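You operate a simulated robot arm through the tools that you are given. There is no shell and no other tool. Be economical: measure what you need, move in short steps, check, and stop when the job is done.

You are at the controls of a simulated two-armed robot. One attempt, no reset.

Task
Pick up the green net bag with one hand, pass it to the other hand and put it on the front part of the sorting table. Set down upright: green net bag.

The check looks at the end state, three seconds after you hand in, the way a careful person would. Anything else that was tipped, shoved, dropped, spilled or broken makes it a failure.

Robot
Two 7-joint arms with two-finger parallel grippers on one trunk, on a base that drives. Base frame: it is fixed to the floor where the robot stands at the start and does not move with it; the origin is under the middle of the robot, x ahead of it, y to its left, z up; the surface under the hand at the start is at about z = 0.74. Lengths are in m, angles in rad, forces in N, time in s.
The left shoulder is at the start at [0.03, 0.119, 0.935], the right one opposite. With the tool pointing down near the work surface each hand reaches from about 0.28 to 0.68 m from the robot's upright axis, wherever it stands, measured 20 degrees to its own side. Places, roughly: front part of the sorting table [1.4, 0.8, 0.7]. Payload 3.43 kg a hand.
The tool frame of a hand sits at the grasp point between the pads (the TCP): z along the fingers, y along the line on which they close. The tips reach 0.03 m beyond it. Largest opening 0.094 m; finger width 0.028, thickness 0.01; the body of the gripper, 0.05 by 0.096 m, starts 0.055 m behind the TCP.
Orientation is that of the tool frame in the base frame, as a unit quaternion [w, x, y, z]. With the fingers straight down and closing along the base's y, the tool's x points along the base's -x, its y along +y and its z along -z.

Tools
- The arms move only by the tool apply_moves. It takes "left_series", "right_series" or both (then of equal length, played together; a hand with none holds still); each is a list of rows, each a list of 3 entries, a list of its own where there are three numbers: the shift along the base's x, y, z in m, then the turn, a rotation vector about the base's x, y, z in rad, then the closure, from 0 (fully open) to 1 (shut). In form: [[[dx, dy, dz], [rx, ry, rz], fingers], ...]. A call has 1 to 12 rows; each row shifts and turns the commanded pose from where the row before left it. Rows are played at 5 a second. More than 0.05 m and 0.15 rad between two rows, or a gripper value outside its range, and nothing of the call is played. A pose out of reach is approached as far as the arm can. The call stops where the force on the tool passes 40 N (or 10 N more than at its start, if that is more) or the arm is blocked; 0.2 s more then pass. Each finger travels about 0.072 m/s and halts on what it meets, pressing with about 29 N; the grip force reading is that of the motor and also rises with nothing between the fingers. The clock runs only during rows and for 0.2 s after the last one: add rows that do not move to give the fingers time. It gives the time, the measured TCP pose, the force on the tool (base axes), the opening and the grip force at its end, in the units of the frame above (readings bear some noise), with the torque about the TCP (base axes, N m) and any sound that the robot's microphone picked up, and new pictures: "views" is both (left out), scene, wrist or none (wrist: the cameras of the hands that moved).
- Cameras (640 x 400 px; columns grow to the right, rows downward): "scene" is now at [0.0451, -0.0115, 1.6374]; the picture's right is [-0.14, -0.99, 0.00], its down [-0.78, 0.11, -0.61] and it looks along [0.61, -0.09, -0.79] (base axes); focal length 251 px, centre (320, 200). "left" rides on the left gripper at [0.076, -0.014, -0.103] in its tool frame; the picture's right is [0.18, 0.98, 0.00], its down [-0.75, 0.14, -0.64] and it looks along [-0.63, 0.12, 0.77] (tool axes); focal length 243 px, centre (320, 200). "right" rides on the right gripper at [0.076, 0.014, -0.103] in its tool frame; the picture's right is [-0.18, 0.98, 0.00], its down [-0.75, -0.14, -0.64] and it looks along [-0.63, -0.12, 0.77] (tool axes); focal length 243 px, centre (320, 200). There is no depth. A picture from a camera that has moved, and an enlarged one, comes with that camera's place and axes in the base frame and with its lens.
- lift_body(by): slides the trunk up (or, below 0, down) by that many m; the arms and the scene camera ride with it, the base frame stays. It gives what a move gives, with no picture.
- base_move(legs): drives the robot by 1 to 6 legs, each [ahead, turn to the left] in m and rad, along the robot's own axes; the way and the turn of a leg run together, so that a leg with both is an arc; at most 1.5 m and 3.142 rad a leg. The arms and the cameras ride along, it lands a little off, and it stops where it bumps. It gives what a move gives, and a new picture of the scene camera.
- aim_head(pan, tilt): turns the head with the scene camera to pan (to the left, within 2.496 rad either way) and tilt (down, from -0.506 to 1.204), counted from straight ahead of the robot. It gives what a move gives, and a new picture of the scene camera.
- enlarge(camera, box): a new picture of the part [left, top, right, bottom] of that camera's present view, enlarged. It takes no simulated time.
- hand_in(): hands the job in; it is judged then, once.

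Work in short steps. Places have to be worked out from the pictures, the camera data and where the tool is seen: move nearer, look again, correct. Check each grasp and each placing, and mend what went wrong. You have 120 turns and 260 pictures in all, those below and enlarged ones among them. Open the grippers and draw the arms clear of the work before you hand the job in, unless the task says otherwise; then end with one line.

The tools are called after "Emit:" by a JSON object that holds its "op" and its "data". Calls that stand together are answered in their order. apply_moves: Moves the arms, as the interface text tells. Its arguments: {"type":"object","properties":{"left_series":{"type":"array","items":{"type":"array"}},"right_series":{"type":"array","items":{"type":"array"}},"views":{"type":"string","enum":["both","scene","wrist","none"]}},"required":[]} The other tools are called the same way: lift_body (by) slides the trunk up or down; base_move (legs) drives the base; aim_head (pan, tilt) turns the head that bears the scene camera; enlarge (camera, box) takes an enlarged picture of a part of a camera's view; hand_in () hands the job in.

At the start:

```text
t: 0.0
left_eef_pos: [0.4676, 0.1621, 1.0431]
left_orientation: [0.0, 0.0, 1.0, 0.0]
left_wrist_force: [-0.4, -0.2, -0.3]
left_torque: [-0.01, -0.03, 0.02]
left_opening: 0.094
left_finger_force: 0.0
right_eef_pos: [0.4632, -0.2227, 1.0174]
right_orientation: [0.0, 0.0, 1.0, 0.001]
right_wrist_force: [-0.5, -0.5, -0.2]
right_torque: [-0.02, -0.03, 0.0]
right_opening: 0.0939
right_finger_force: 0.0
trunk travel left (down, up): [-0.2, 0.21]
robot x, y, heading: [-0.0013, 0.0011, 0.001]
head pan, tilt: [-0.145, 0.909]
```

scene: 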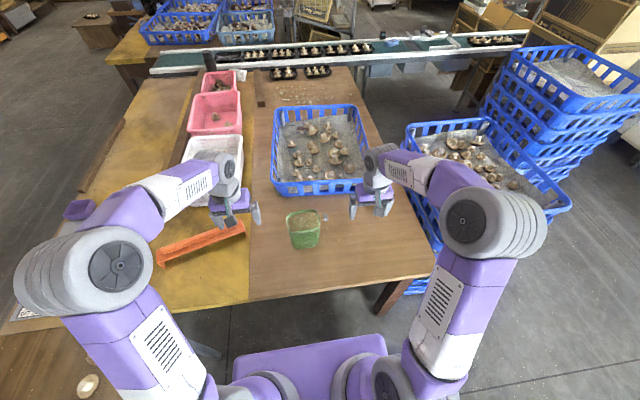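
right: 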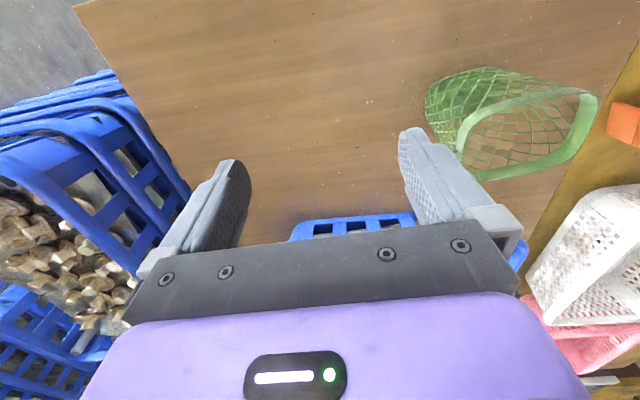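
left: 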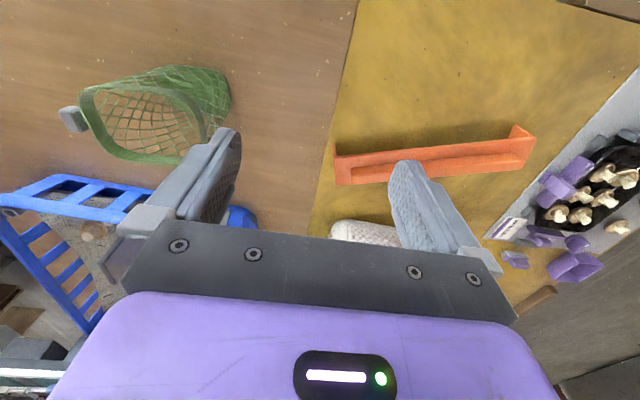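

The green net bag stands on the table at around [0.56, -0.02]. I'll take closer looks at it from the scene and both wrist cameras.

Emit:
{"op": "enlarge", "data": {"camera": "scene", "box": [260, 190, 350, 260]}}

Emit:
{"op": "enlarge", "data": {"camera": "left", "box": [40, 40, 260, 180]}}

Emit:
{"op": "enlarge", "data": {"camera": "right", "box": [400, 50, 620, 190]}}

Emit:
{"op": "aim_head", "data": {"pan": 0.6, "tilt": 0.6}}

```text
5.71 times, centred on (305, 225) of scene
camera zoom: at [0.0451, -0.0115, 1.6374], right [-0.14, -0.99, 0.0], down [-0.78, 0.11, -0.61], along [0.61, -0.09, -0.79], focal length 1434 px, centre (406, 57)
```

zoom: 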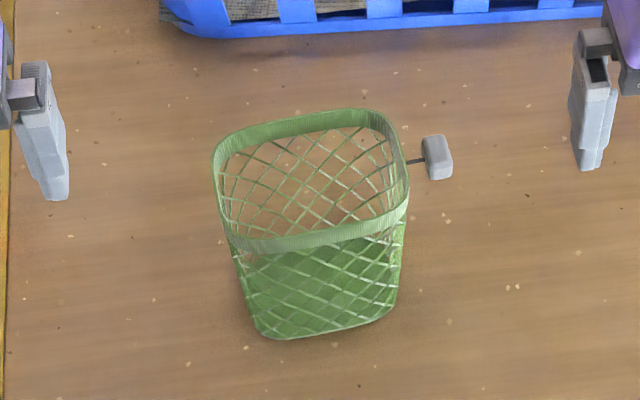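

```text
2.86 times, centred on (150, 110) of left
camera zoom: at [0.3916, 0.1473, 1.1455], right [-0.18, 0.98, 0.0], down [0.75, 0.14, 0.64], along [0.63, 0.12, -0.77], focal length 693 px, centre (806, 457)
```

zoom: 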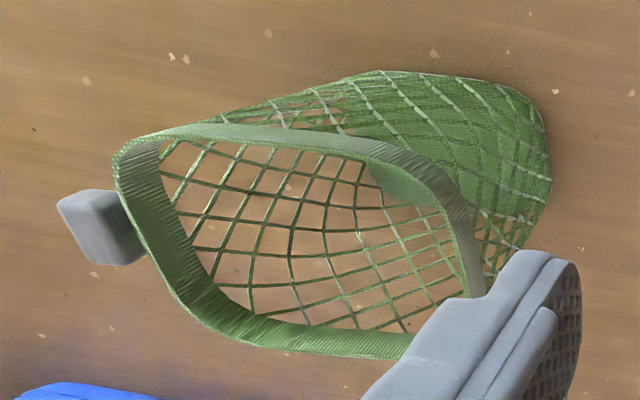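

```text
2.86 times, centred on (510, 120) of right
camera zoom: at [0.3881, -0.2084, 1.1192], right [0.18, 0.98, 0.0], down [0.75, -0.14, 0.64], along [0.63, -0.12, -0.77], focal length 693 px, centre (-223, 429)
```

zoom: 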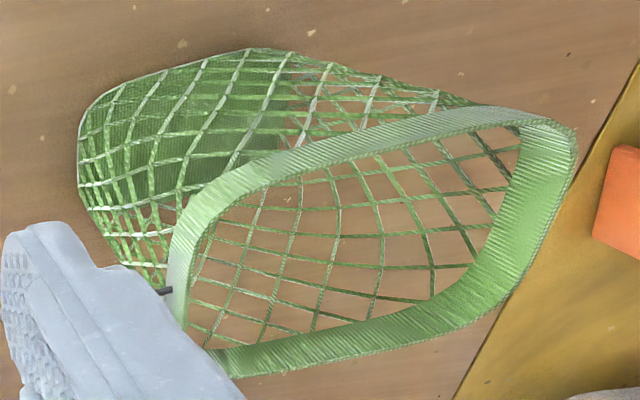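

```text
t: 1.1
left_eef_pos: [0.4686, 0.161, 1.0426]
left_orientation: [0.0, 0.0, 1.0, 0.0]
left_wrist_force: [-1.0, -0.5, 0.7]
left_torque: [0.03, 0.04, 0.02]
left_opening: 0.0941
left_finger_force: 0.0
right_eef_pos: [0.464, -0.2232, 1.0168]
right_orientation: [0.0, 0.001, 1.0, 0.0]
right_wrist_force: [-0.1, -0.4, 0.3]
right_torque: [0.01, 0.01, 0.01]
right_opening: 0.0939
right_finger_force: 0.1
trunk travel left (down, up): [-0.2, 0.21]
robot x, y, heading: [0.0014, -0.0017, -0.002]
head pan, tilt: [0.6, 0.6]
camera scene: at [0.0438, 0.0492, 1.6628], right [0.56, -0.83, 0.0], down [-0.47, -0.32, -0.82], along [0.68, 0.47, -0.57], focal length 251 px, centre (320, 200)
```

scene: 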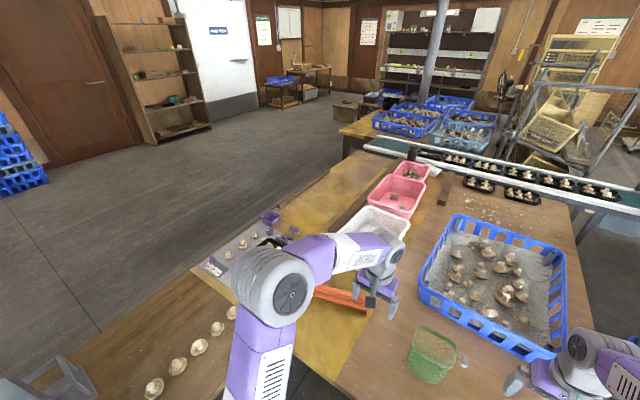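

The rim works out at z≈0.884, with corners near [.51,-.08], [.58,-.08], [.56,.03] and [.50,.025], and a grey tag stub sits on the -y side. Next I'll look at the target area.

Emit:
{"op": "enlarge", "data": {"camera": "scene", "box": [180, 100, 480, 290]}}

Emit:
{"op": "aim_head", "data": {"pan": 0.9, "tilt": 0.9}}

Emit:
{"op": "aim_head", "data": {"pan": 0.2, "tilt": 0.6}}

```text
2.11 times, centred on (330, 195) of scene
camera zoom: at [0.0438, 0.0492, 1.6628], right [0.56, -0.83, 0.0], down [-0.47, -0.32, -0.82], along [0.68, 0.47, -0.57], focal length 528 px, centre (299, 210)
```

zoom: 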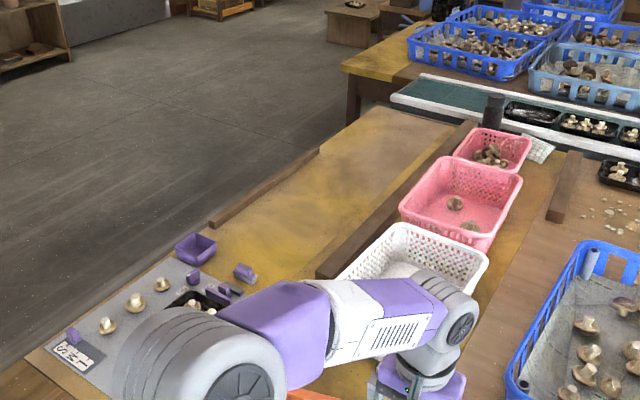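

```text
t: 1.9
left_eef_pos: [0.4693, 0.1594, 1.0436]
left_orientation: [0.0, 0.0, 1.0, 0.0]
left_wrist_force: [-0.2, -0.8, 0.5]
left_torque: [-0.01, 0.06, -0.01]
left_opening: 0.0938
left_finger_force: 0.1
right_eef_pos: [0.4639, -0.2225, 1.0172]
right_orientation: [0.0, 0.0, 1.0, 0.0]
right_wrist_force: [0.4, 0.0, 0.0]
right_torque: [0.02, 0.0, -0.02]
right_opening: 0.0939
right_finger_force: 0.1
trunk travel left (down, up): [-0.2, 0.21]
robot x, y, heading: [0.0005, 0.0002, -0.002]
head pan, tilt: [0.901, 0.901]
camera scene: at [0.0178, 0.0584, 1.6381], right [0.78, -0.62, 0.0], down [-0.49, -0.61, -0.62], along [0.39, 0.49, -0.78], focal length 251 px, centre (320, 200)
```

scene: 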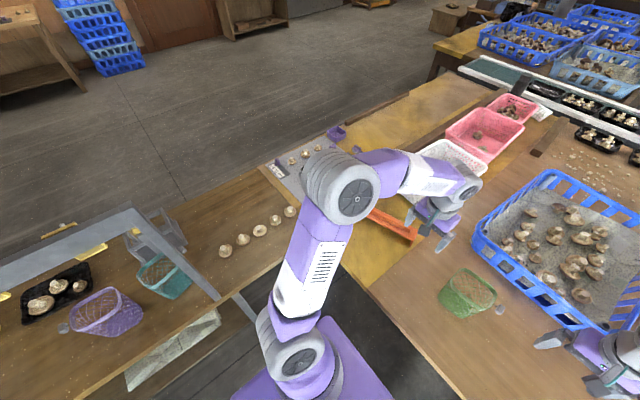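

```text
t: 3.0
left_eef_pos: [0.4697, 0.1616, 1.042]
left_orientation: [0.0, 0.001, 1.0, 0.0]
left_wrist_force: [0.3, -0.7, -0.3]
left_torque: [-0.01, -0.02, 0.0]
left_opening: 0.0939
left_finger_force: 0.1
right_eef_pos: [0.4633, -0.2228, 1.0169]
right_orientation: [0.0, -0.001, 1.0, 0.0]
right_wrist_force: [-0.3, 0.2, 0.6]
right_torque: [0.02, 0.0, 0.0]
right_opening: 0.094
right_finger_force: 0.0
trunk travel left (down, up): [-0.2, 0.21]
robot x, y, heading: [0.0038, 0.0021, 0.002]
head pan, tilt: [0.201, 0.6]
camera scene: at [0.0574, 0.017, 1.6628], right [0.2, -0.98, 0.0], down [-0.55, -0.11, -0.82], along [0.81, 0.17, -0.57], focal length 251 px, centre (320, 200)
```

scene: 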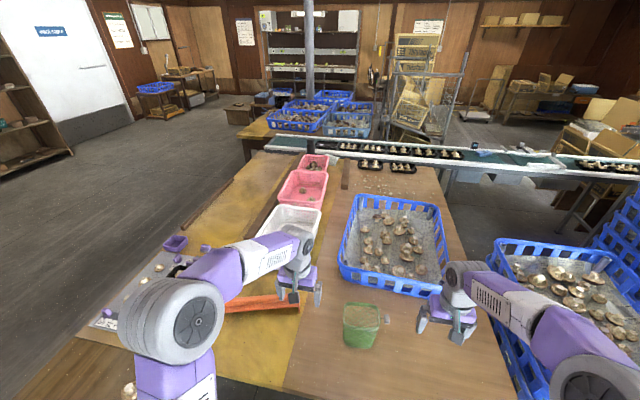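

The target [1.4, 0.8] is the bare yellow lane left of the wooden divider, so I have to drive around to reach it. I'll survey the surroundings for a route.

Emit:
{"op": "aim_head", "data": {"pan": 1.7, "tilt": 0.6}}

Emit:
{"op": "aim_head", "data": {"pan": 2.49, "tilt": 0.6}}

Emit:
{"op": "aim_head", "data": {"pan": -2.4, "tilt": 0.6}}

Emit:
{"op": "aim_head", "data": {"pan": -1.2, "tilt": 0.6}}

```text
t: 4.6
left_eef_pos: [0.4683, 0.1622, 1.0425]
left_orientation: [0.0, 0.0, 1.0, 0.0]
left_wrist_force: [-0.2, -0.9, 0.8]
left_torque: [0.02, -0.03, -0.01]
left_opening: 0.0938
left_finger_force: 0.1
right_eef_pos: [0.4645, -0.2234, 1.0183]
right_orientation: [0.0, -0.001, 1.0, -0.001]
right_wrist_force: [0.2, 0.4, 0.1]
right_torque: [0.03, -0.02, 0.0]
right_opening: 0.0939
right_finger_force: 0.1
trunk travel left (down, up): [-0.2, 0.21]
robot x, y, heading: [-0.0003, -0.0015, 0.002]
head pan, tilt: [1.7, 0.6]
camera scene: at [-0.0405, 0.087, 1.6628], right [0.99, 0.13, 0.0], down [0.07, -0.56, -0.83], along [-0.11, 0.82, -0.56], focal length 251 px, centre (320, 200)
```

scene: 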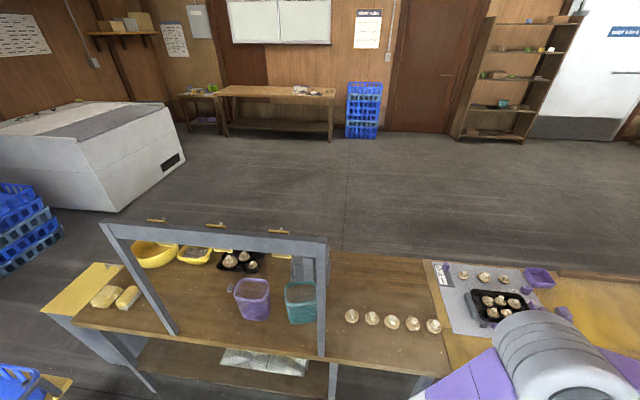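

```text
t: 5.7
left_eef_pos: [0.4683, 0.1609, 1.0432]
left_orientation: [0.0, 0.0, 1.0, 0.001]
left_wrist_force: [-0.6, -0.8, -0.7]
left_torque: [0.0, -0.03, -0.02]
left_opening: 0.0941
left_finger_force: 0.0
right_eef_pos: [0.4645, -0.2222, 1.0174]
right_orientation: [0.0, 0.0, 1.0, 0.0]
right_wrist_force: [0.6, 0.4, 0.6]
right_torque: [-0.01, 0.02, 0.02]
right_opening: 0.0939
right_finger_force: 0.1
trunk travel left (down, up): [-0.2, 0.21]
robot x, y, heading: [0.0011, -0.0013, -0.004]
head pan, tilt: [2.491, 0.6]
camera scene: at [-0.0994, 0.0529, 1.6628], right [0.61, 0.8, 0.0], down [0.45, -0.34, -0.83], along [-0.66, 0.5, -0.56], focal length 251 px, centre (320, 200)
```

scene: 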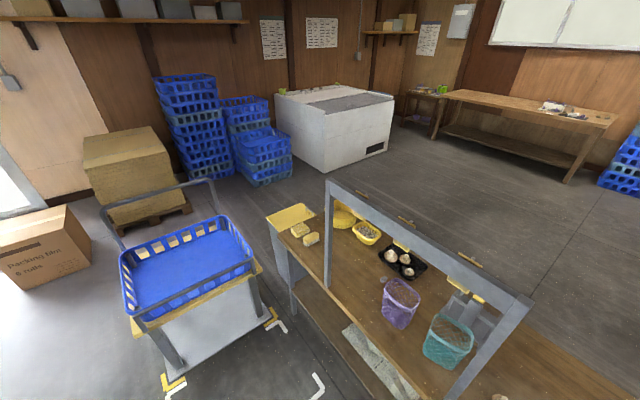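

```text
t: 9.6
left_eef_pos: [0.4699, 0.1619, 1.0431]
left_orientation: [0.0, 0.0, 1.0, 0.0]
left_wrist_force: [-0.7, 0.1, 0.5]
left_torque: [-0.01, 0.03, -0.01]
left_opening: 0.094
left_finger_force: 0.0
right_eef_pos: [0.4656, -0.2227, 1.0173]
right_orientation: [0.0, 0.0, 1.0, 0.001]
right_wrist_force: [0.4, -0.4, -0.2]
right_torque: [-0.02, -0.03, 0.0]
right_opening: 0.094
right_finger_force: 0.1
trunk travel left (down, up): [-0.2, 0.21]
robot x, y, heading: [-0.0035, 0.0017, 0.003]
head pan, tilt: [-2.4, 0.6]
camera scene: at [-0.0943, -0.0604, 1.6628], right [-0.68, 0.74, 0.0], down [0.42, 0.38, -0.83], along [-0.61, -0.56, -0.56], focal length 251 px, centre (320, 200)
```

scene: 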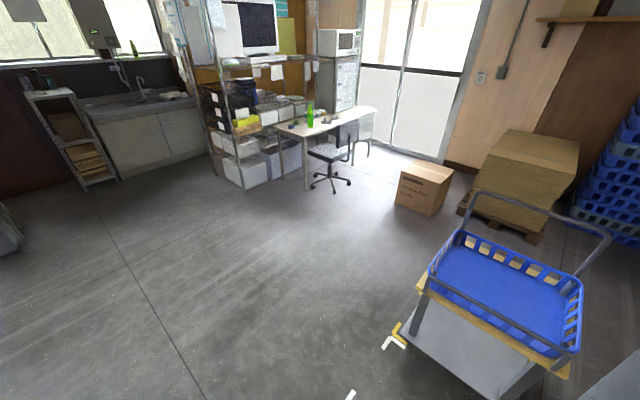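

```text
t: 11.0
left_eef_pos: [0.4681, 0.1628, 1.0418]
left_orientation: [-0.001, 0.0, 1.0, 0.0]
left_wrist_force: [0.5, -0.2, -0.4]
left_torque: [-0.02, 0.01, 0.0]
left_opening: 0.0938
left_finger_force: 0.0
right_eef_pos: [0.4624, -0.2232, 1.0173]
right_orientation: [-0.001, -0.001, 1.0, 0.001]
right_wrist_force: [0.9, -0.5, 0.0]
right_torque: [0.03, 0.05, -0.02]
right_opening: 0.0939
right_finger_force: 0.0
trunk travel left (down, up): [-0.2, 0.21]
robot x, y, heading: [0.0006, -0.0008, -0.005]
head pan, tilt: [-1.201, 0.6]
camera scene: at [0.0027, -0.0831, 1.6628], right [-0.93, -0.36, 0.0], down [-0.2, 0.53, -0.83], along [0.3, -0.77, -0.56], focal length 251 px, centre (320, 200)
```

scene: 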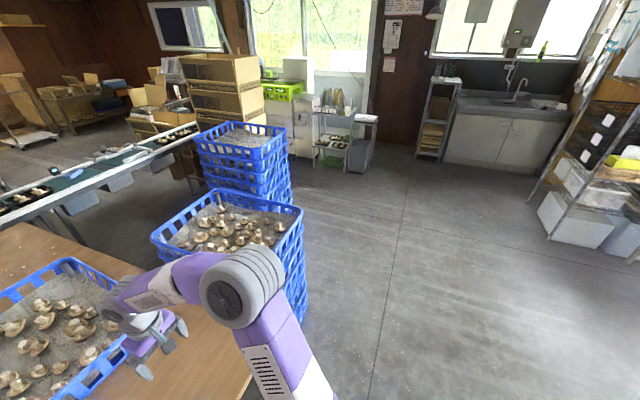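

Route: back out, pass behind the cart, then drive along the open floor left of the table. I'll grasp first, with the left hand on the plain +y rim (middle ≈[.531,.031,.884], yaw +8°), starting by hovering over it.

Emit:
{"op": "aim_head", "data": {"pan": 0.0, "tilt": 1.0}}

Emit:
{"op": "apply_moves", "data": {"left_series": [[[0.016, -0.033, 0], [0, 0, 0.07], 0], [[0.016, -0.033, 0], [0, 0, 0.07], 0], [[0.016, -0.033, -0.02], [0, 0, 0], 0], [[0.014, -0.031, -0.03], [0, 0, 0], 0], [[0, 0, 0], [0, 0, 0], 0.3], [[0, 0, 0], [0, 0, 0], 0.3]]}}

```text
t: 12.4
left_eef_pos: [0.4685, 0.1606, 1.0433]
left_orientation: [0.0, 0.0, 1.0, 0.0]
left_wrist_force: [0.1, 0.2, 0.1]
left_torque: [0.02, -0.03, 0.0]
left_opening: 0.0942
left_finger_force: 0.2
right_eef_pos: [0.4634, -0.2222, 1.0179]
right_orientation: [0.0, 0.0, 1.0, 0.001]
right_wrist_force: [1.1, 0.1, 0.0]
right_torque: [0.0, -0.01, -0.01]
right_opening: 0.0939
right_finger_force: 0.1
trunk travel left (down, up): [-0.2, 0.21]
robot x, y, heading: [0.0003, -0.0038, 0.002]
head pan, tilt: [0.0, 1.0]
camera scene: at [0.0405, -0.0008, 1.6308], right [0.0, -1.0, 0.0], down [-0.84, 0.0, -0.54], along [0.54, 0.0, -0.84], focal length 251 px, centre (320, 200)
```

scene: 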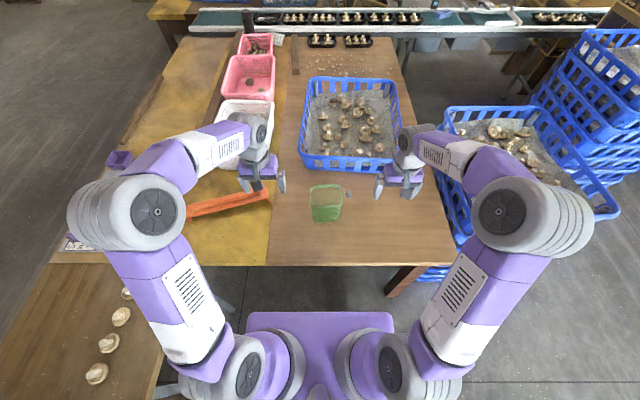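

```text
t: 13.8
left_eef_pos: [0.5285, 0.0287, 0.9902]
left_orientation: [0.0, -0.07, 0.998, -0.001]
left_wrist_force: [-0.1, 0.4, -0.3]
left_torque: [-0.03, 0.02, 0.0]
left_opening: 0.0656
left_finger_force: 0.2
right_eef_pos: [0.4645, -0.2235, 1.0178]
right_orientation: [0.0, 0.0, 1.0, 0.0]
right_wrist_force: [-0.1, -1.0, -0.3]
right_torque: [0.0, 0.0, -0.04]
right_opening: 0.0942
right_finger_force: 0.0
trunk travel left (down, up): [-0.2, 0.21]
robot x, y, heading: [0.0003, 0.0003, -0.002]
head pan, tilt: [0.0, 1.0]
camera scene: at [0.0407, -0.001, 1.6308], right [0.0, -1.0, 0.0], down [-0.84, 0.0, -0.54], along [0.54, 0.0, -0.84], focal length 251 px, centre (320, 200)
camera left: at [0.4544, 0.0049, 1.0929], right [-0.32, 0.95, 0.0], down [0.73, 0.24, 0.64], along [0.61, 0.21, -0.77], focal length 243 px, centre (320, 200)
```

scene: 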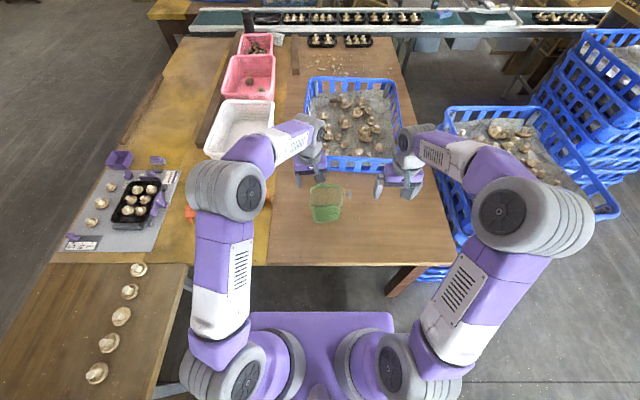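
left: 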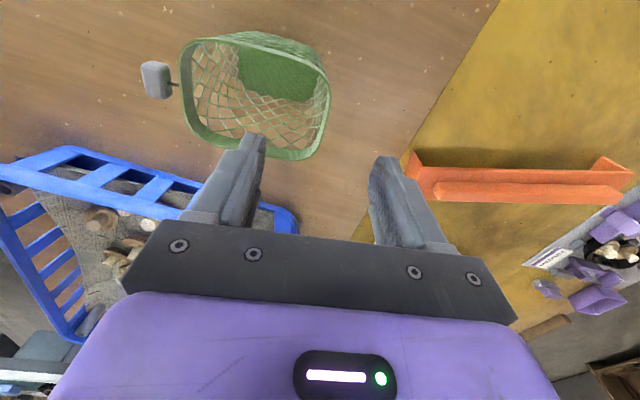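

I'll zoom in on the rim from the wrist camera to refine its +y side.

Emit:
{"op": "enlarge", "data": {"camera": "left", "box": [140, 20, 360, 170]}}

Emit:
{"op": "enlarge", "data": {"camera": "scene", "box": [280, 140, 380, 230]}}

```text
2.67 times, centred on (250, 95) of left
camera zoom: at [0.4544, 0.0049, 1.0929], right [-0.32, 0.95, 0.0], down [0.73, 0.24, 0.64], along [0.61, 0.21, -0.77], focal length 647 px, centre (507, 480)
```

zoom: 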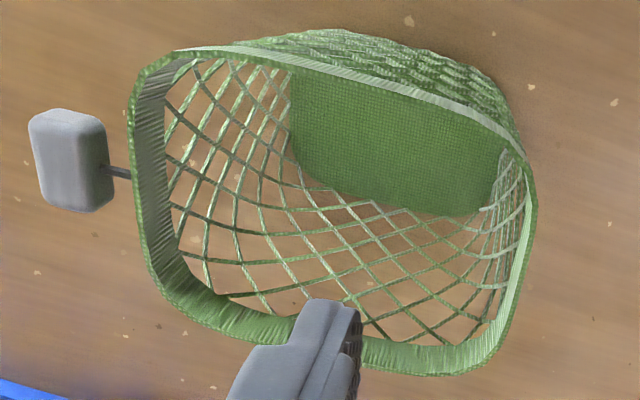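

```text
4.44 times, centred on (330, 185) of scene
camera zoom: at [0.0407, -0.001, 1.6308], right [0.0, -1.0, 0.0], down [-0.84, 0.0, -0.54], along [0.54, 0.0, -0.84], focal length 1115 px, centre (276, 267)
```

zoom: 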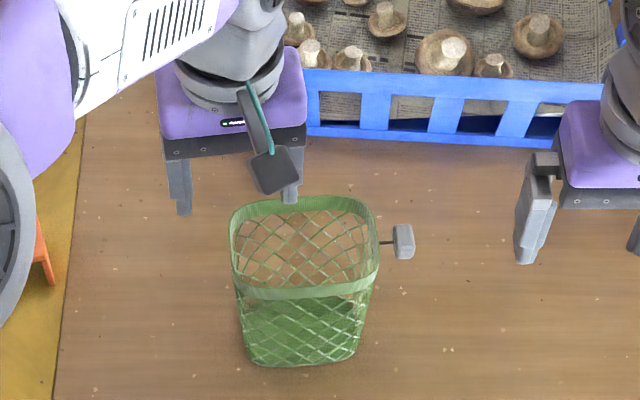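

The rim's +y side has its middle at about (.533,.037). I'll shift there and descend so the fingers straddle the band.

Emit:
{"op": "apply_moves", "data": {"left_series": [[[0.005, 0.008, 0], [0, 0, 0], 0.3], [[0, 0, -0.03], [0, 0, 0], 0.3], [[0, 0, -0.03], [0, 0, 0], 0.3], [[0, 0, -0.03], [0, 0, 0], 0.3], [[0, 0, -0.025], [0, 0, 0], 0.3], [[0, 0, 0], [0, 0, 0], 0.3]]}}

Emit:
{"op": "enlarge", "data": {"camera": "scene", "box": [280, 150, 370, 230]}}

```text
t: 15.2
left_eef_pos: [0.5335, 0.0381, 0.8776]
left_orientation: [0.0, -0.07, 0.998, 0.0]
left_wrist_force: [0.0, 0.7, -0.1]
left_torque: [0.02, 0.02, 0.0]
left_opening: 0.0657
left_finger_force: 0.0
right_eef_pos: [0.4641, -0.2226, 1.0171]
right_orientation: [0.0, 0.001, 1.0, 0.0]
right_wrist_force: [0.2, 0.2, 0.5]
right_torque: [-0.05, 0.01, 0.0]
right_opening: 0.0939
right_finger_force: 0.1
trunk travel left (down, up): [-0.2, 0.21]
robot x, y, heading: [0.0011, -0.005, 0.002]
head pan, tilt: [0.0, 1.0]
camera scene: at [0.0402, -0.0006, 1.6308], right [0.0, -1.0, 0.0], down [-0.84, 0.0, -0.54], along [0.54, 0.0, -0.84], focal length 251 px, centre (320, 200)
camera left: at [0.4592, 0.0142, 0.9804], right [-0.32, 0.95, 0.0], down [0.73, 0.25, 0.64], along [0.61, 0.21, -0.77], focal length 243 px, centre (320, 200)
```

scene: 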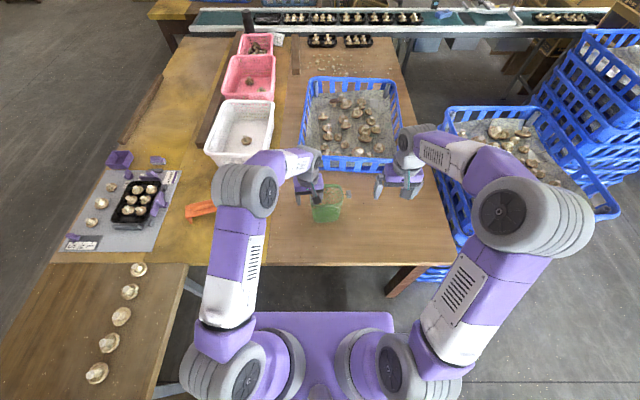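
left: 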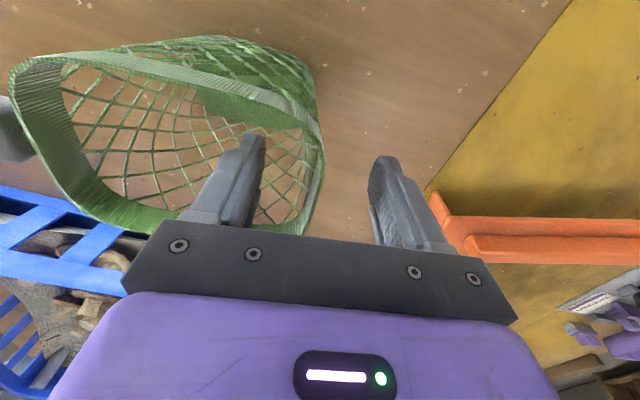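

```text
5.00 times, centred on (325, 190) of scene
camera zoom: at [0.0402, -0.0006, 1.6308], right [0.0, -1.0, 0.0], down [-0.84, 0.0, -0.54], along [0.54, 0.0, -0.84], focal length 1254 px, centre (295, 250)
```

zoom: 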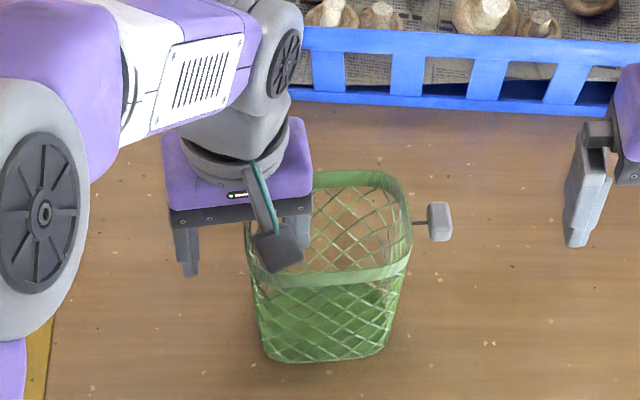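

The inner finger is inside the bag, the outer one outside, and the rim is centred between them. I'll close and read the opening.

Emit:
{"op": "apply_moves", "data": {"left_series": [[[0, 0, 0], [0, 0, 0], 0.6], [[0, 0, 0], [0, 0, 0], 0.8], [[0, 0, 0], [0, 0, 0], 1], [[0, 0, 0], [0, 0, 0], 1], [[0, 0, 0], [0, 0, 0], 1]]}}

Emit:
{"op": "enlarge", "data": {"camera": "scene", "box": [280, 150, 370, 230]}}

```text
t: 16.4
left_eef_pos: [0.5341, 0.0386, 0.8788]
left_orientation: [0.001, -0.07, 0.998, 0.001]
left_wrist_force: [0.2, -1.9, 2.5]
left_torque: [-0.38, -0.21, -0.02]
left_opening: 0.0079
left_finger_force: 29.0
right_eef_pos: [0.464, -0.2227, 1.0177]
right_orientation: [0.0, 0.0, 1.0, 0.0]
right_wrist_force: [0.1, 0.7, 0.1]
right_torque: [-0.05, 0.0, -0.02]
right_opening: 0.094
right_finger_force: 0.0
trunk travel left (down, up): [-0.2, 0.21]
robot x, y, heading: [0.0006, -0.0014, 0.002]
head pan, tilt: [0.0, 1.0]
camera scene: at [0.0403, -0.0008, 1.6308], right [0.0, -1.0, 0.0], down [-0.84, 0.0, -0.54], along [0.54, 0.0, -0.84], focal length 251 px, centre (320, 200)
camera left: at [0.4593, 0.0139, 0.981], right [-0.32, 0.95, 0.0], down [0.73, 0.25, 0.64], along [0.61, 0.2, -0.77], focal length 243 px, centre (320, 200)
```

scene: 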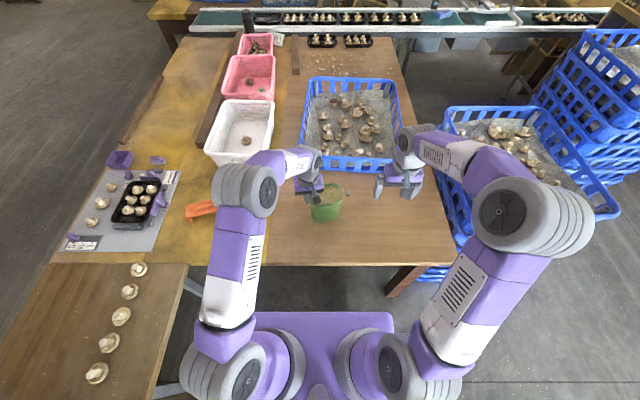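
left: 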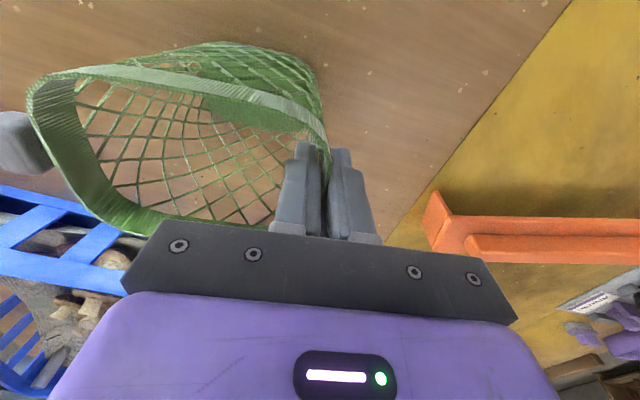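

```text
5.00 times, centred on (325, 190) of scene
camera zoom: at [0.0403, -0.0008, 1.6308], right [0.0, -1.0, 0.0], down [-0.84, 0.0, -0.54], along [0.54, 0.0, -0.84], focal length 1254 px, centre (295, 250)
```

zoom: 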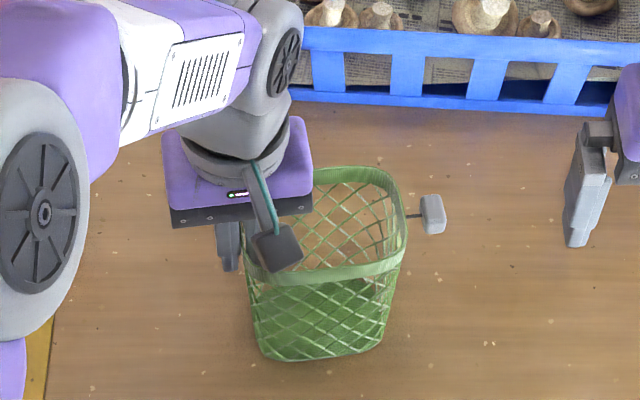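

The rim is gripped at an 8 mm opening and 29 N. I'll lift straight up and check.

Emit:
{"op": "apply_moves", "data": {"left_series": [[[0, 0, 0.02], [0, 0, 0], 1], [[0, 0, 0.04], [0, 0, 0], 1], [[0, 0, 0.05], [0, 0, 0], 1], [[0, 0, 0.05], [0, 0, 0], 1], [[0, 0, 0], [0, 0, 0], 1]]}}

Emit:
{"op": "enlarge", "data": {"camera": "scene", "box": [260, 130, 400, 230]}}

Emit:
{"op": "enlarge", "data": {"camera": "right", "box": [320, 0, 640, 200]}}

```text
t: 17.6
left_eef_pos: [0.5345, 0.0404, 1.0398]
left_orientation: [0.0, -0.07, 0.998, 0.0]
left_wrist_force: [-0.4, 0.5, -0.9]
left_torque: [0.06, -0.01, 0.03]
left_opening: 0.0078
left_finger_force: 29.6
right_eef_pos: [0.464, -0.2225, 1.0168]
right_orientation: [-0.001, -0.001, 1.0, 0.0]
right_wrist_force: [0.2, -0.1, 0.0]
right_torque: [-0.01, -0.02, 0.02]
right_opening: 0.0941
right_finger_force: 0.2
trunk travel left (down, up): [-0.2, 0.21]
robot x, y, heading: [0.0004, -0.0003, 0.002]
head pan, tilt: [0.0, 1.0]
camera scene: at [0.041, -0.0007, 1.6307], right [0.0, -1.0, 0.0], down [-0.84, 0.0, -0.54], along [0.54, 0.0, -0.84], focal length 251 px, centre (320, 200)
camera left: at [0.46, 0.0154, 1.1436], right [-0.32, 0.95, 0.0], down [0.73, 0.24, 0.64], along [0.61, 0.21, -0.77], focal length 243 px, centre (320, 200)
```

scene: 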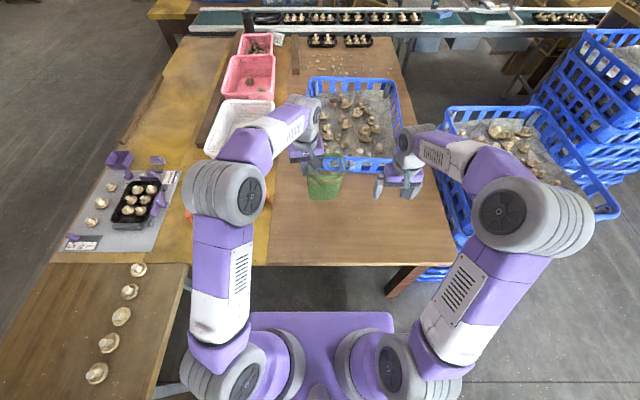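
left: 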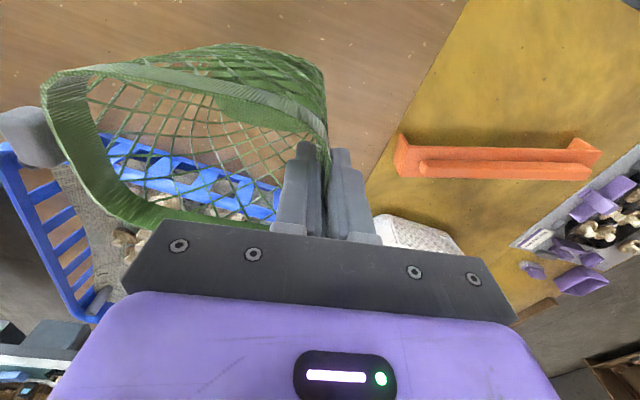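

```text
4.00 times, centred on (330, 180) of scene
camera zoom: at [0.041, -0.0007, 1.6307], right [0.0, -1.0, 0.0], down [-0.84, 0.0, -0.54], along [0.54, 0.0, -0.84], focal length 1004 px, centre (280, 280)
```

zoom: 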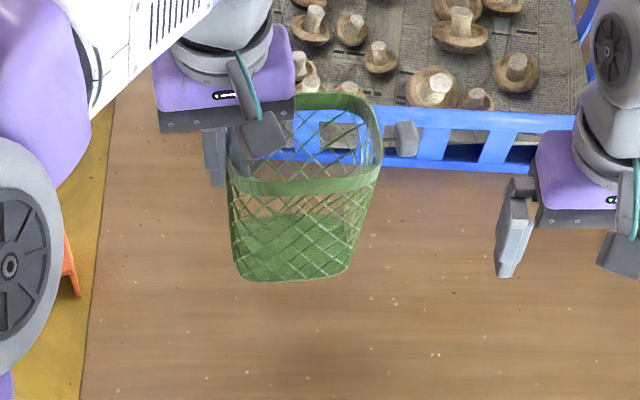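

```text
2.00 times, centred on (480, 100) of right
camera zoom: at [0.3884, -0.2084, 1.119], right [0.18, 0.98, 0.0], down [0.75, -0.14, 0.64], along [0.63, -0.12, -0.77], focal length 485 px, centre (0, 400)
```

zoom: 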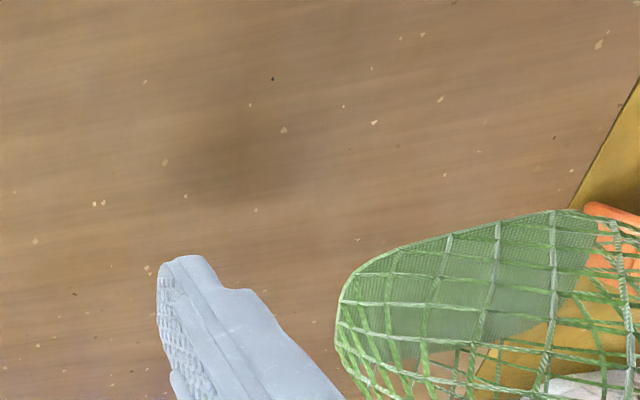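

The bag is firmly held and clear of the table. Now I'll turn the right hand by +90° so it closes along x and can take the near rim, while keeping it off to the side.

Emit:
{"op": "apply_moves", "data": {"right_series": [[[0, -0.01, 0.03], [0, 0, 0.143], 0], [[0, -0.01, 0.03], [0, 0, 0.143], 0], [[0, 0, 0.03], [0, 0, 0.143], 0], [[0, 0, 0.03], [0, 0, 0.143], 0], [[0, 0, 0], [0, 0, 0.143], 0], [[0, 0, 0], [0, 0, 0.143], 0], [[0, 0, 0], [0, 0, 0.143], 0], [[0, 0, 0], [0, 0, 0.143], 0], [[0, 0, 0], [0, 0, 0.143], 0], [[0, 0, 0], [0, 0, 0.143], 0], [[0, 0, 0], [0, 0, 0.143], 0], [[0, 0, 0], [0, 0, 0], 0]]}}

```text
t: 20.2
left_eef_pos: [0.5338, 0.04, 1.0391]
left_orientation: [-0.001, -0.07, 0.998, 0.001]
left_wrist_force: [0.2, 1.0, -0.7]
left_torque: [0.03, -0.03, 0.01]
left_opening: 0.0078
left_finger_force: 29.2
right_eef_pos: [0.4621, -0.2423, 1.1369]
right_orientation: [0.0, 0.709, -0.706, 0.001]
right_wrist_force: [-1.0, -0.6, 0.5]
right_torque: [0.01, -0.01, 0.04]
right_opening: 0.0939
right_finger_force: 0.1
trunk travel left (down, up): [-0.2, 0.21]
robot x, y, heading: [-0.0024, 0.0003, -0.002]
head pan, tilt: [0.0, 1.0]
camera scene: at [0.0405, -0.0007, 1.6308], right [0.0, -1.0, 0.0], down [-0.84, 0.0, -0.54], along [0.54, 0.0, -0.84], focal length 251 px, centre (320, 200)
camera right: at [0.4503, -0.3188, 1.2389], right [-0.98, 0.18, 0.0], down [0.14, 0.75, 0.64], along [0.12, 0.63, -0.77], focal length 243 px, centre (320, 200)
```

scene: 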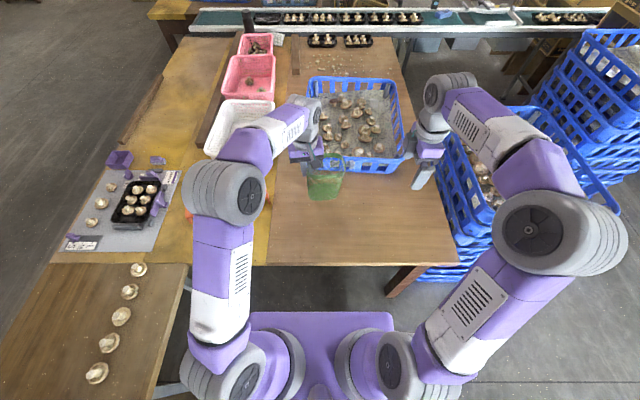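
right: 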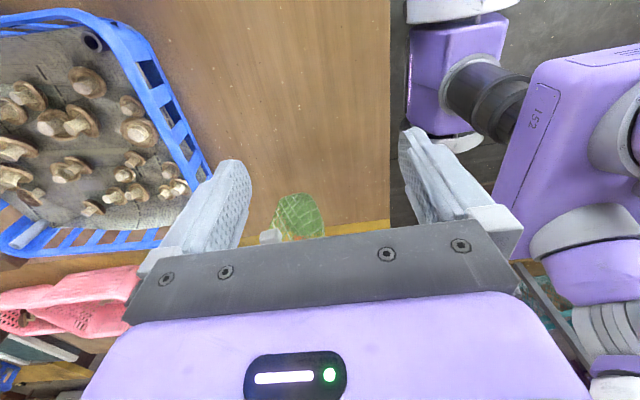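

The turn worked. I'll lean the hand 0.5 rad outward and bring it above and to the side of the bag.

Emit:
{"op": "apply_moves", "data": {"right_series": [[[0.01, 0.0, 0.0], [0.125, 0, 0], 0], [[0.01, 0.0, 0.0], [0.125, 0, 0], 0], [[0.01, 0.02, 0.0], [0.125, 0, 0], 0], [[0.008, 0.03, 0.0], [0.125, 0, 0], 0], [[0, 0.03, 0.0], [0, 0, 0], 0.25], [[0, 0.03, 0], [0, 0, 0], 0.25], [[0, 0, 0], [0, 0, 0], 0.25]]}}

Emit:
{"op": "enlarge", "data": {"camera": "scene", "box": [260, 100, 420, 220]}}

```text
t: 21.8
left_eef_pos: [0.5345, 0.0393, 1.0409]
left_orientation: [0.001, -0.071, 0.998, 0.0]
left_wrist_force: [-0.7, 0.6, -0.4]
left_torque: [0.06, 0.02, 0.0]
left_opening: 0.0077
left_finger_force: 29.1
right_eef_pos: [0.5009, -0.134, 1.1393]
right_orientation: [-0.176, 0.685, -0.685, -0.175]
right_wrist_force: [0.9, -0.1, 0.6]
right_torque: [0.01, 0.04, 0.0]
right_opening: 0.0706
right_finger_force: 0.0
trunk travel left (down, up): [-0.2, 0.21]
robot x, y, heading: [0.0031, -0.0006, -0.001]
head pan, tilt: [0.0, 1.0]
camera scene: at [0.0405, -0.0011, 1.6308], right [0.0, -1.0, 0.0], down [-0.84, 0.0, -0.54], along [0.54, 0.0, -0.84], focal length 251 px, centre (320, 200)
camera right: at [0.4869, -0.2502, 1.1923], right [-0.98, 0.16, 0.09], down [0.14, 0.35, 0.92], along [0.12, 0.92, -0.37], focal length 243 px, centre (320, 200)
```

scene: 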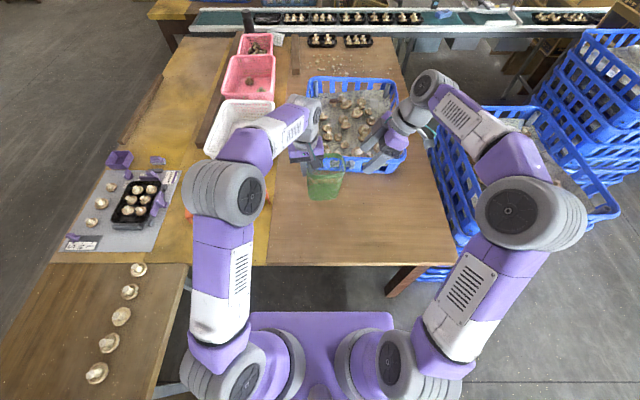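
right: 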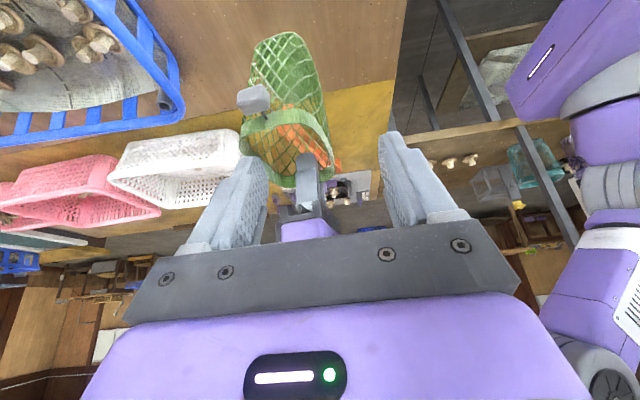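

```text
3.33 times, centred on (340, 160) of scene
camera zoom: at [0.0405, -0.0011, 1.6308], right [0.0, -1.0, 0.0], down [-0.84, 0.0, -0.54], along [0.54, 0.0, -0.84], focal length 836 px, centre (253, 333)
```

zoom: 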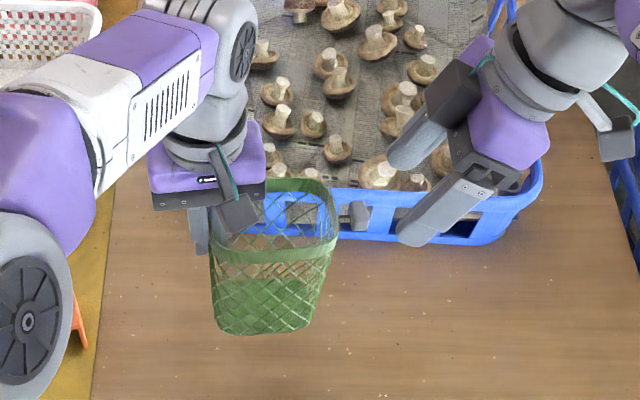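

The near rim sits at about x=.503, y=-.045, z≈1.047. I'll slide the right hand in along its tool axis, with one finger inside and one outside the near rim.

Emit:
{"op": "apply_moves", "data": {"right_series": [[[0.002, 0.03, 0.0], [0, 0, 0], 0.25], [[0, 0.018, -0.033], [0, 0, 0], 0.25], [[0, 0.018, -0.033], [0, 0, 0], 0.25], [[0, 0, 0], [0, 0, 0], 0.25]]}}

Emit:
{"op": "enlarge", "data": {"camera": "scene", "box": [280, 120, 400, 210]}}

Emit:
{"op": "enlarge", "data": {"camera": "right", "box": [200, 50, 440, 250]}}

```text
t: 22.8
left_eef_pos: [0.5346, 0.0403, 1.0392]
left_orientation: [-0.001, -0.069, 0.998, 0.001]
left_wrist_force: [0.1, 0.2, -1.2]
left_torque: [0.05, 0.01, -0.02]
left_opening: 0.0075
left_finger_force: 28.8
right_eef_pos: [0.5038, -0.068, 1.0709]
right_orientation: [-0.174, 0.686, -0.685, -0.175]
right_wrist_force: [-0.5, 0.3, 0.3]
right_torque: [-0.02, 0.0, 0.01]
right_opening: 0.0707
right_finger_force: 0.1
trunk travel left (down, up): [-0.2, 0.21]
robot x, y, heading: [-0.0014, -0.0007, -0.001]
head pan, tilt: [0.0, 1.0]
camera scene: at [0.0402, -0.001, 1.6308], right [0.0, -1.0, 0.0], down [-0.84, 0.0, -0.54], along [0.54, 0.0, -0.84], focal length 251 px, centre (320, 200)
camera right: at [0.4902, -0.1834, 1.1243], right [-0.98, 0.16, 0.09], down [0.14, 0.35, 0.92], along [0.12, 0.92, -0.37], focal length 243 px, centre (320, 200)
```

scene: 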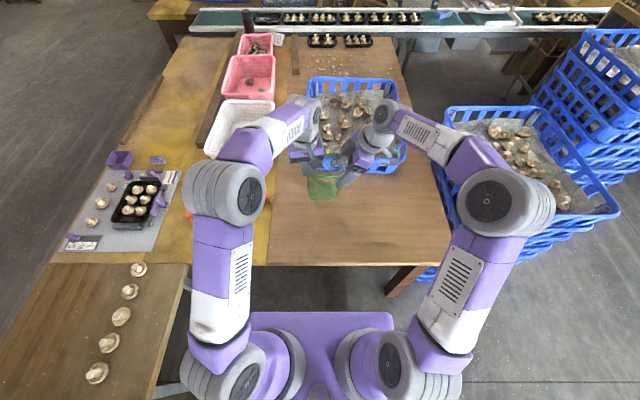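
right: 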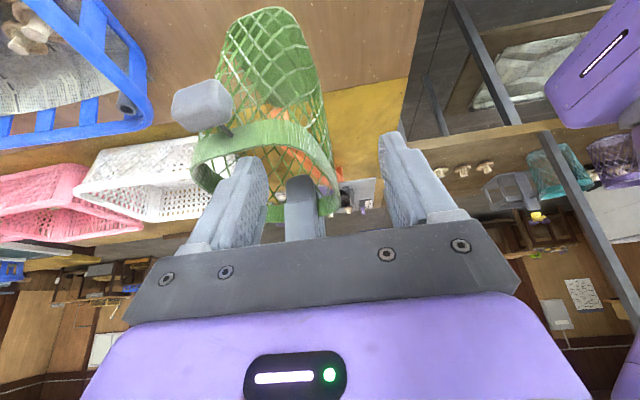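

```text
4.44 times, centred on (340, 165) of scene
camera zoom: at [0.0402, -0.001, 1.6308], right [0.0, -1.0, 0.0], down [-0.84, 0.0, -0.54], along [0.54, 0.0, -0.84], focal length 1115 px, centre (231, 356)
```

zoom: 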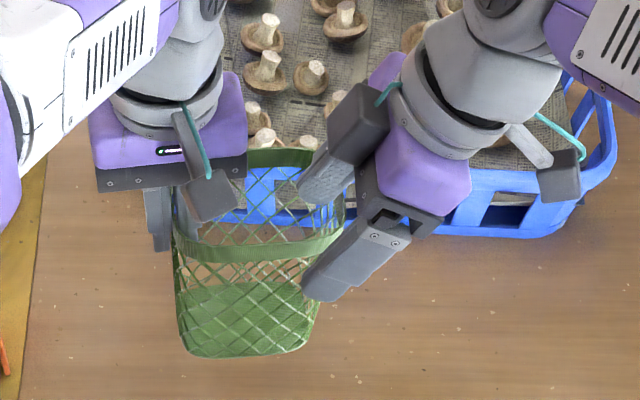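

```text
2.00 times, centred on (320, 150) of right
camera zoom: at [0.4902, -0.1834, 1.1243], right [-0.98, 0.16, 0.09], down [0.14, 0.35, 0.92], along [0.12, 0.92, -0.37], focal length 485 px, centre (320, 300)
```

zoom: 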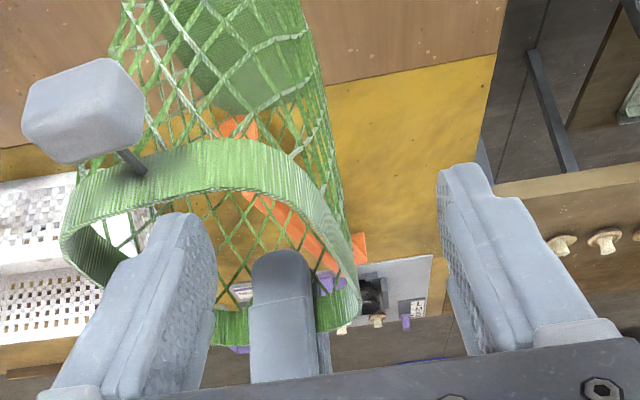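

The rim lies between the two fingers, with the inner one over the opening. I'll go the last ~34 mm and then look again.

Emit:
{"op": "apply_moves", "data": {"right_series": [[[0, 0.009, -0.016], [0, 0, 0], 0.25], [[0, 0.009, -0.016], [0, 0, 0], 0.25], [[0, 0, 0], [0, 0, 0], 0.25]]}}

Emit:
{"op": "enlarge", "data": {"camera": "scene", "box": [280, 120, 400, 210]}}

Emit:
{"op": "enlarge", "data": {"camera": "right", "box": [120, 50, 440, 250]}}

```text
t: 23.6
left_eef_pos: [0.5341, 0.0394, 1.0401]
left_orientation: [-0.001, -0.07, 0.998, 0.0]
left_wrist_force: [0.3, 0.2, 0.0]
left_torque: [0.01, -0.02, 0.0]
left_opening: 0.0077
left_finger_force: 28.9
right_eef_pos: [0.504, -0.0485, 1.0393]
right_orientation: [-0.175, 0.686, -0.684, -0.174]
right_wrist_force: [0.6, -0.5, 1.0]
right_torque: [0.01, 0.0, 0.03]
right_opening: 0.0706
right_finger_force: 0.1
trunk travel left (down, up): [-0.2, 0.21]
robot x, y, heading: [-0.0005, 0.0025, 0.004]
head pan, tilt: [0.0, 1.0]
camera scene: at [0.0403, -0.0008, 1.6308], right [0.0, -1.0, 0.0], down [-0.84, 0.0, -0.54], along [0.54, 0.0, -0.84], focal length 251 px, centre (320, 200)
camera right: at [0.49, -0.164, 1.092], right [-0.98, 0.16, 0.09], down [0.14, 0.35, 0.92], along [0.12, 0.92, -0.37], focal length 243 px, centre (320, 200)
```

scene: 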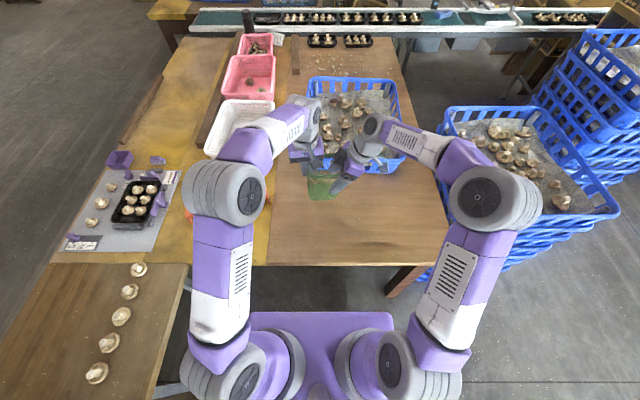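
right: 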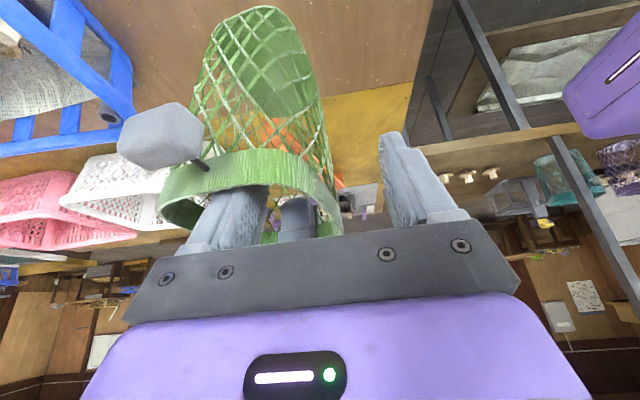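

```text
4.44 times, centred on (340, 165) of scene
camera zoom: at [0.0403, -0.0008, 1.6308], right [0.0, -1.0, 0.0], down [-0.84, 0.0, -0.54], along [0.54, 0.0, -0.84], focal length 1115 px, centre (231, 356)
```

zoom: 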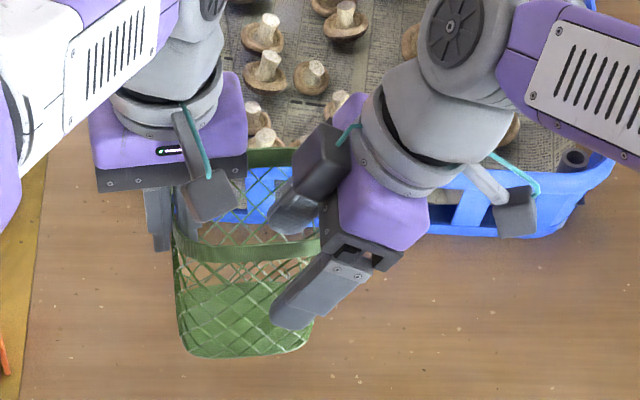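

```text
2.00 times, centred on (280, 150) of right
camera zoom: at [0.49, -0.164, 1.092], right [-0.98, 0.16, 0.09], down [0.14, 0.35, 0.92], along [0.12, 0.92, -0.37], focal length 485 px, centre (400, 300)
```

zoom: 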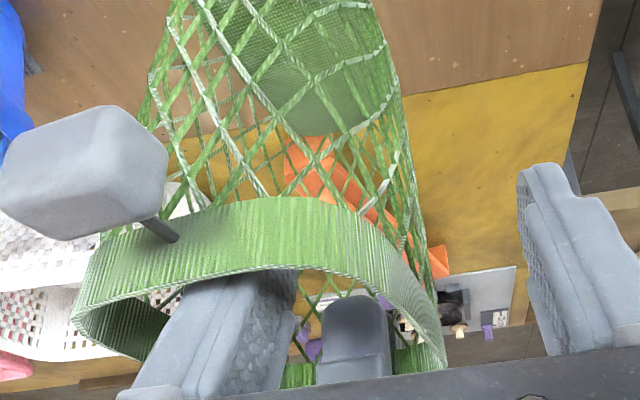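

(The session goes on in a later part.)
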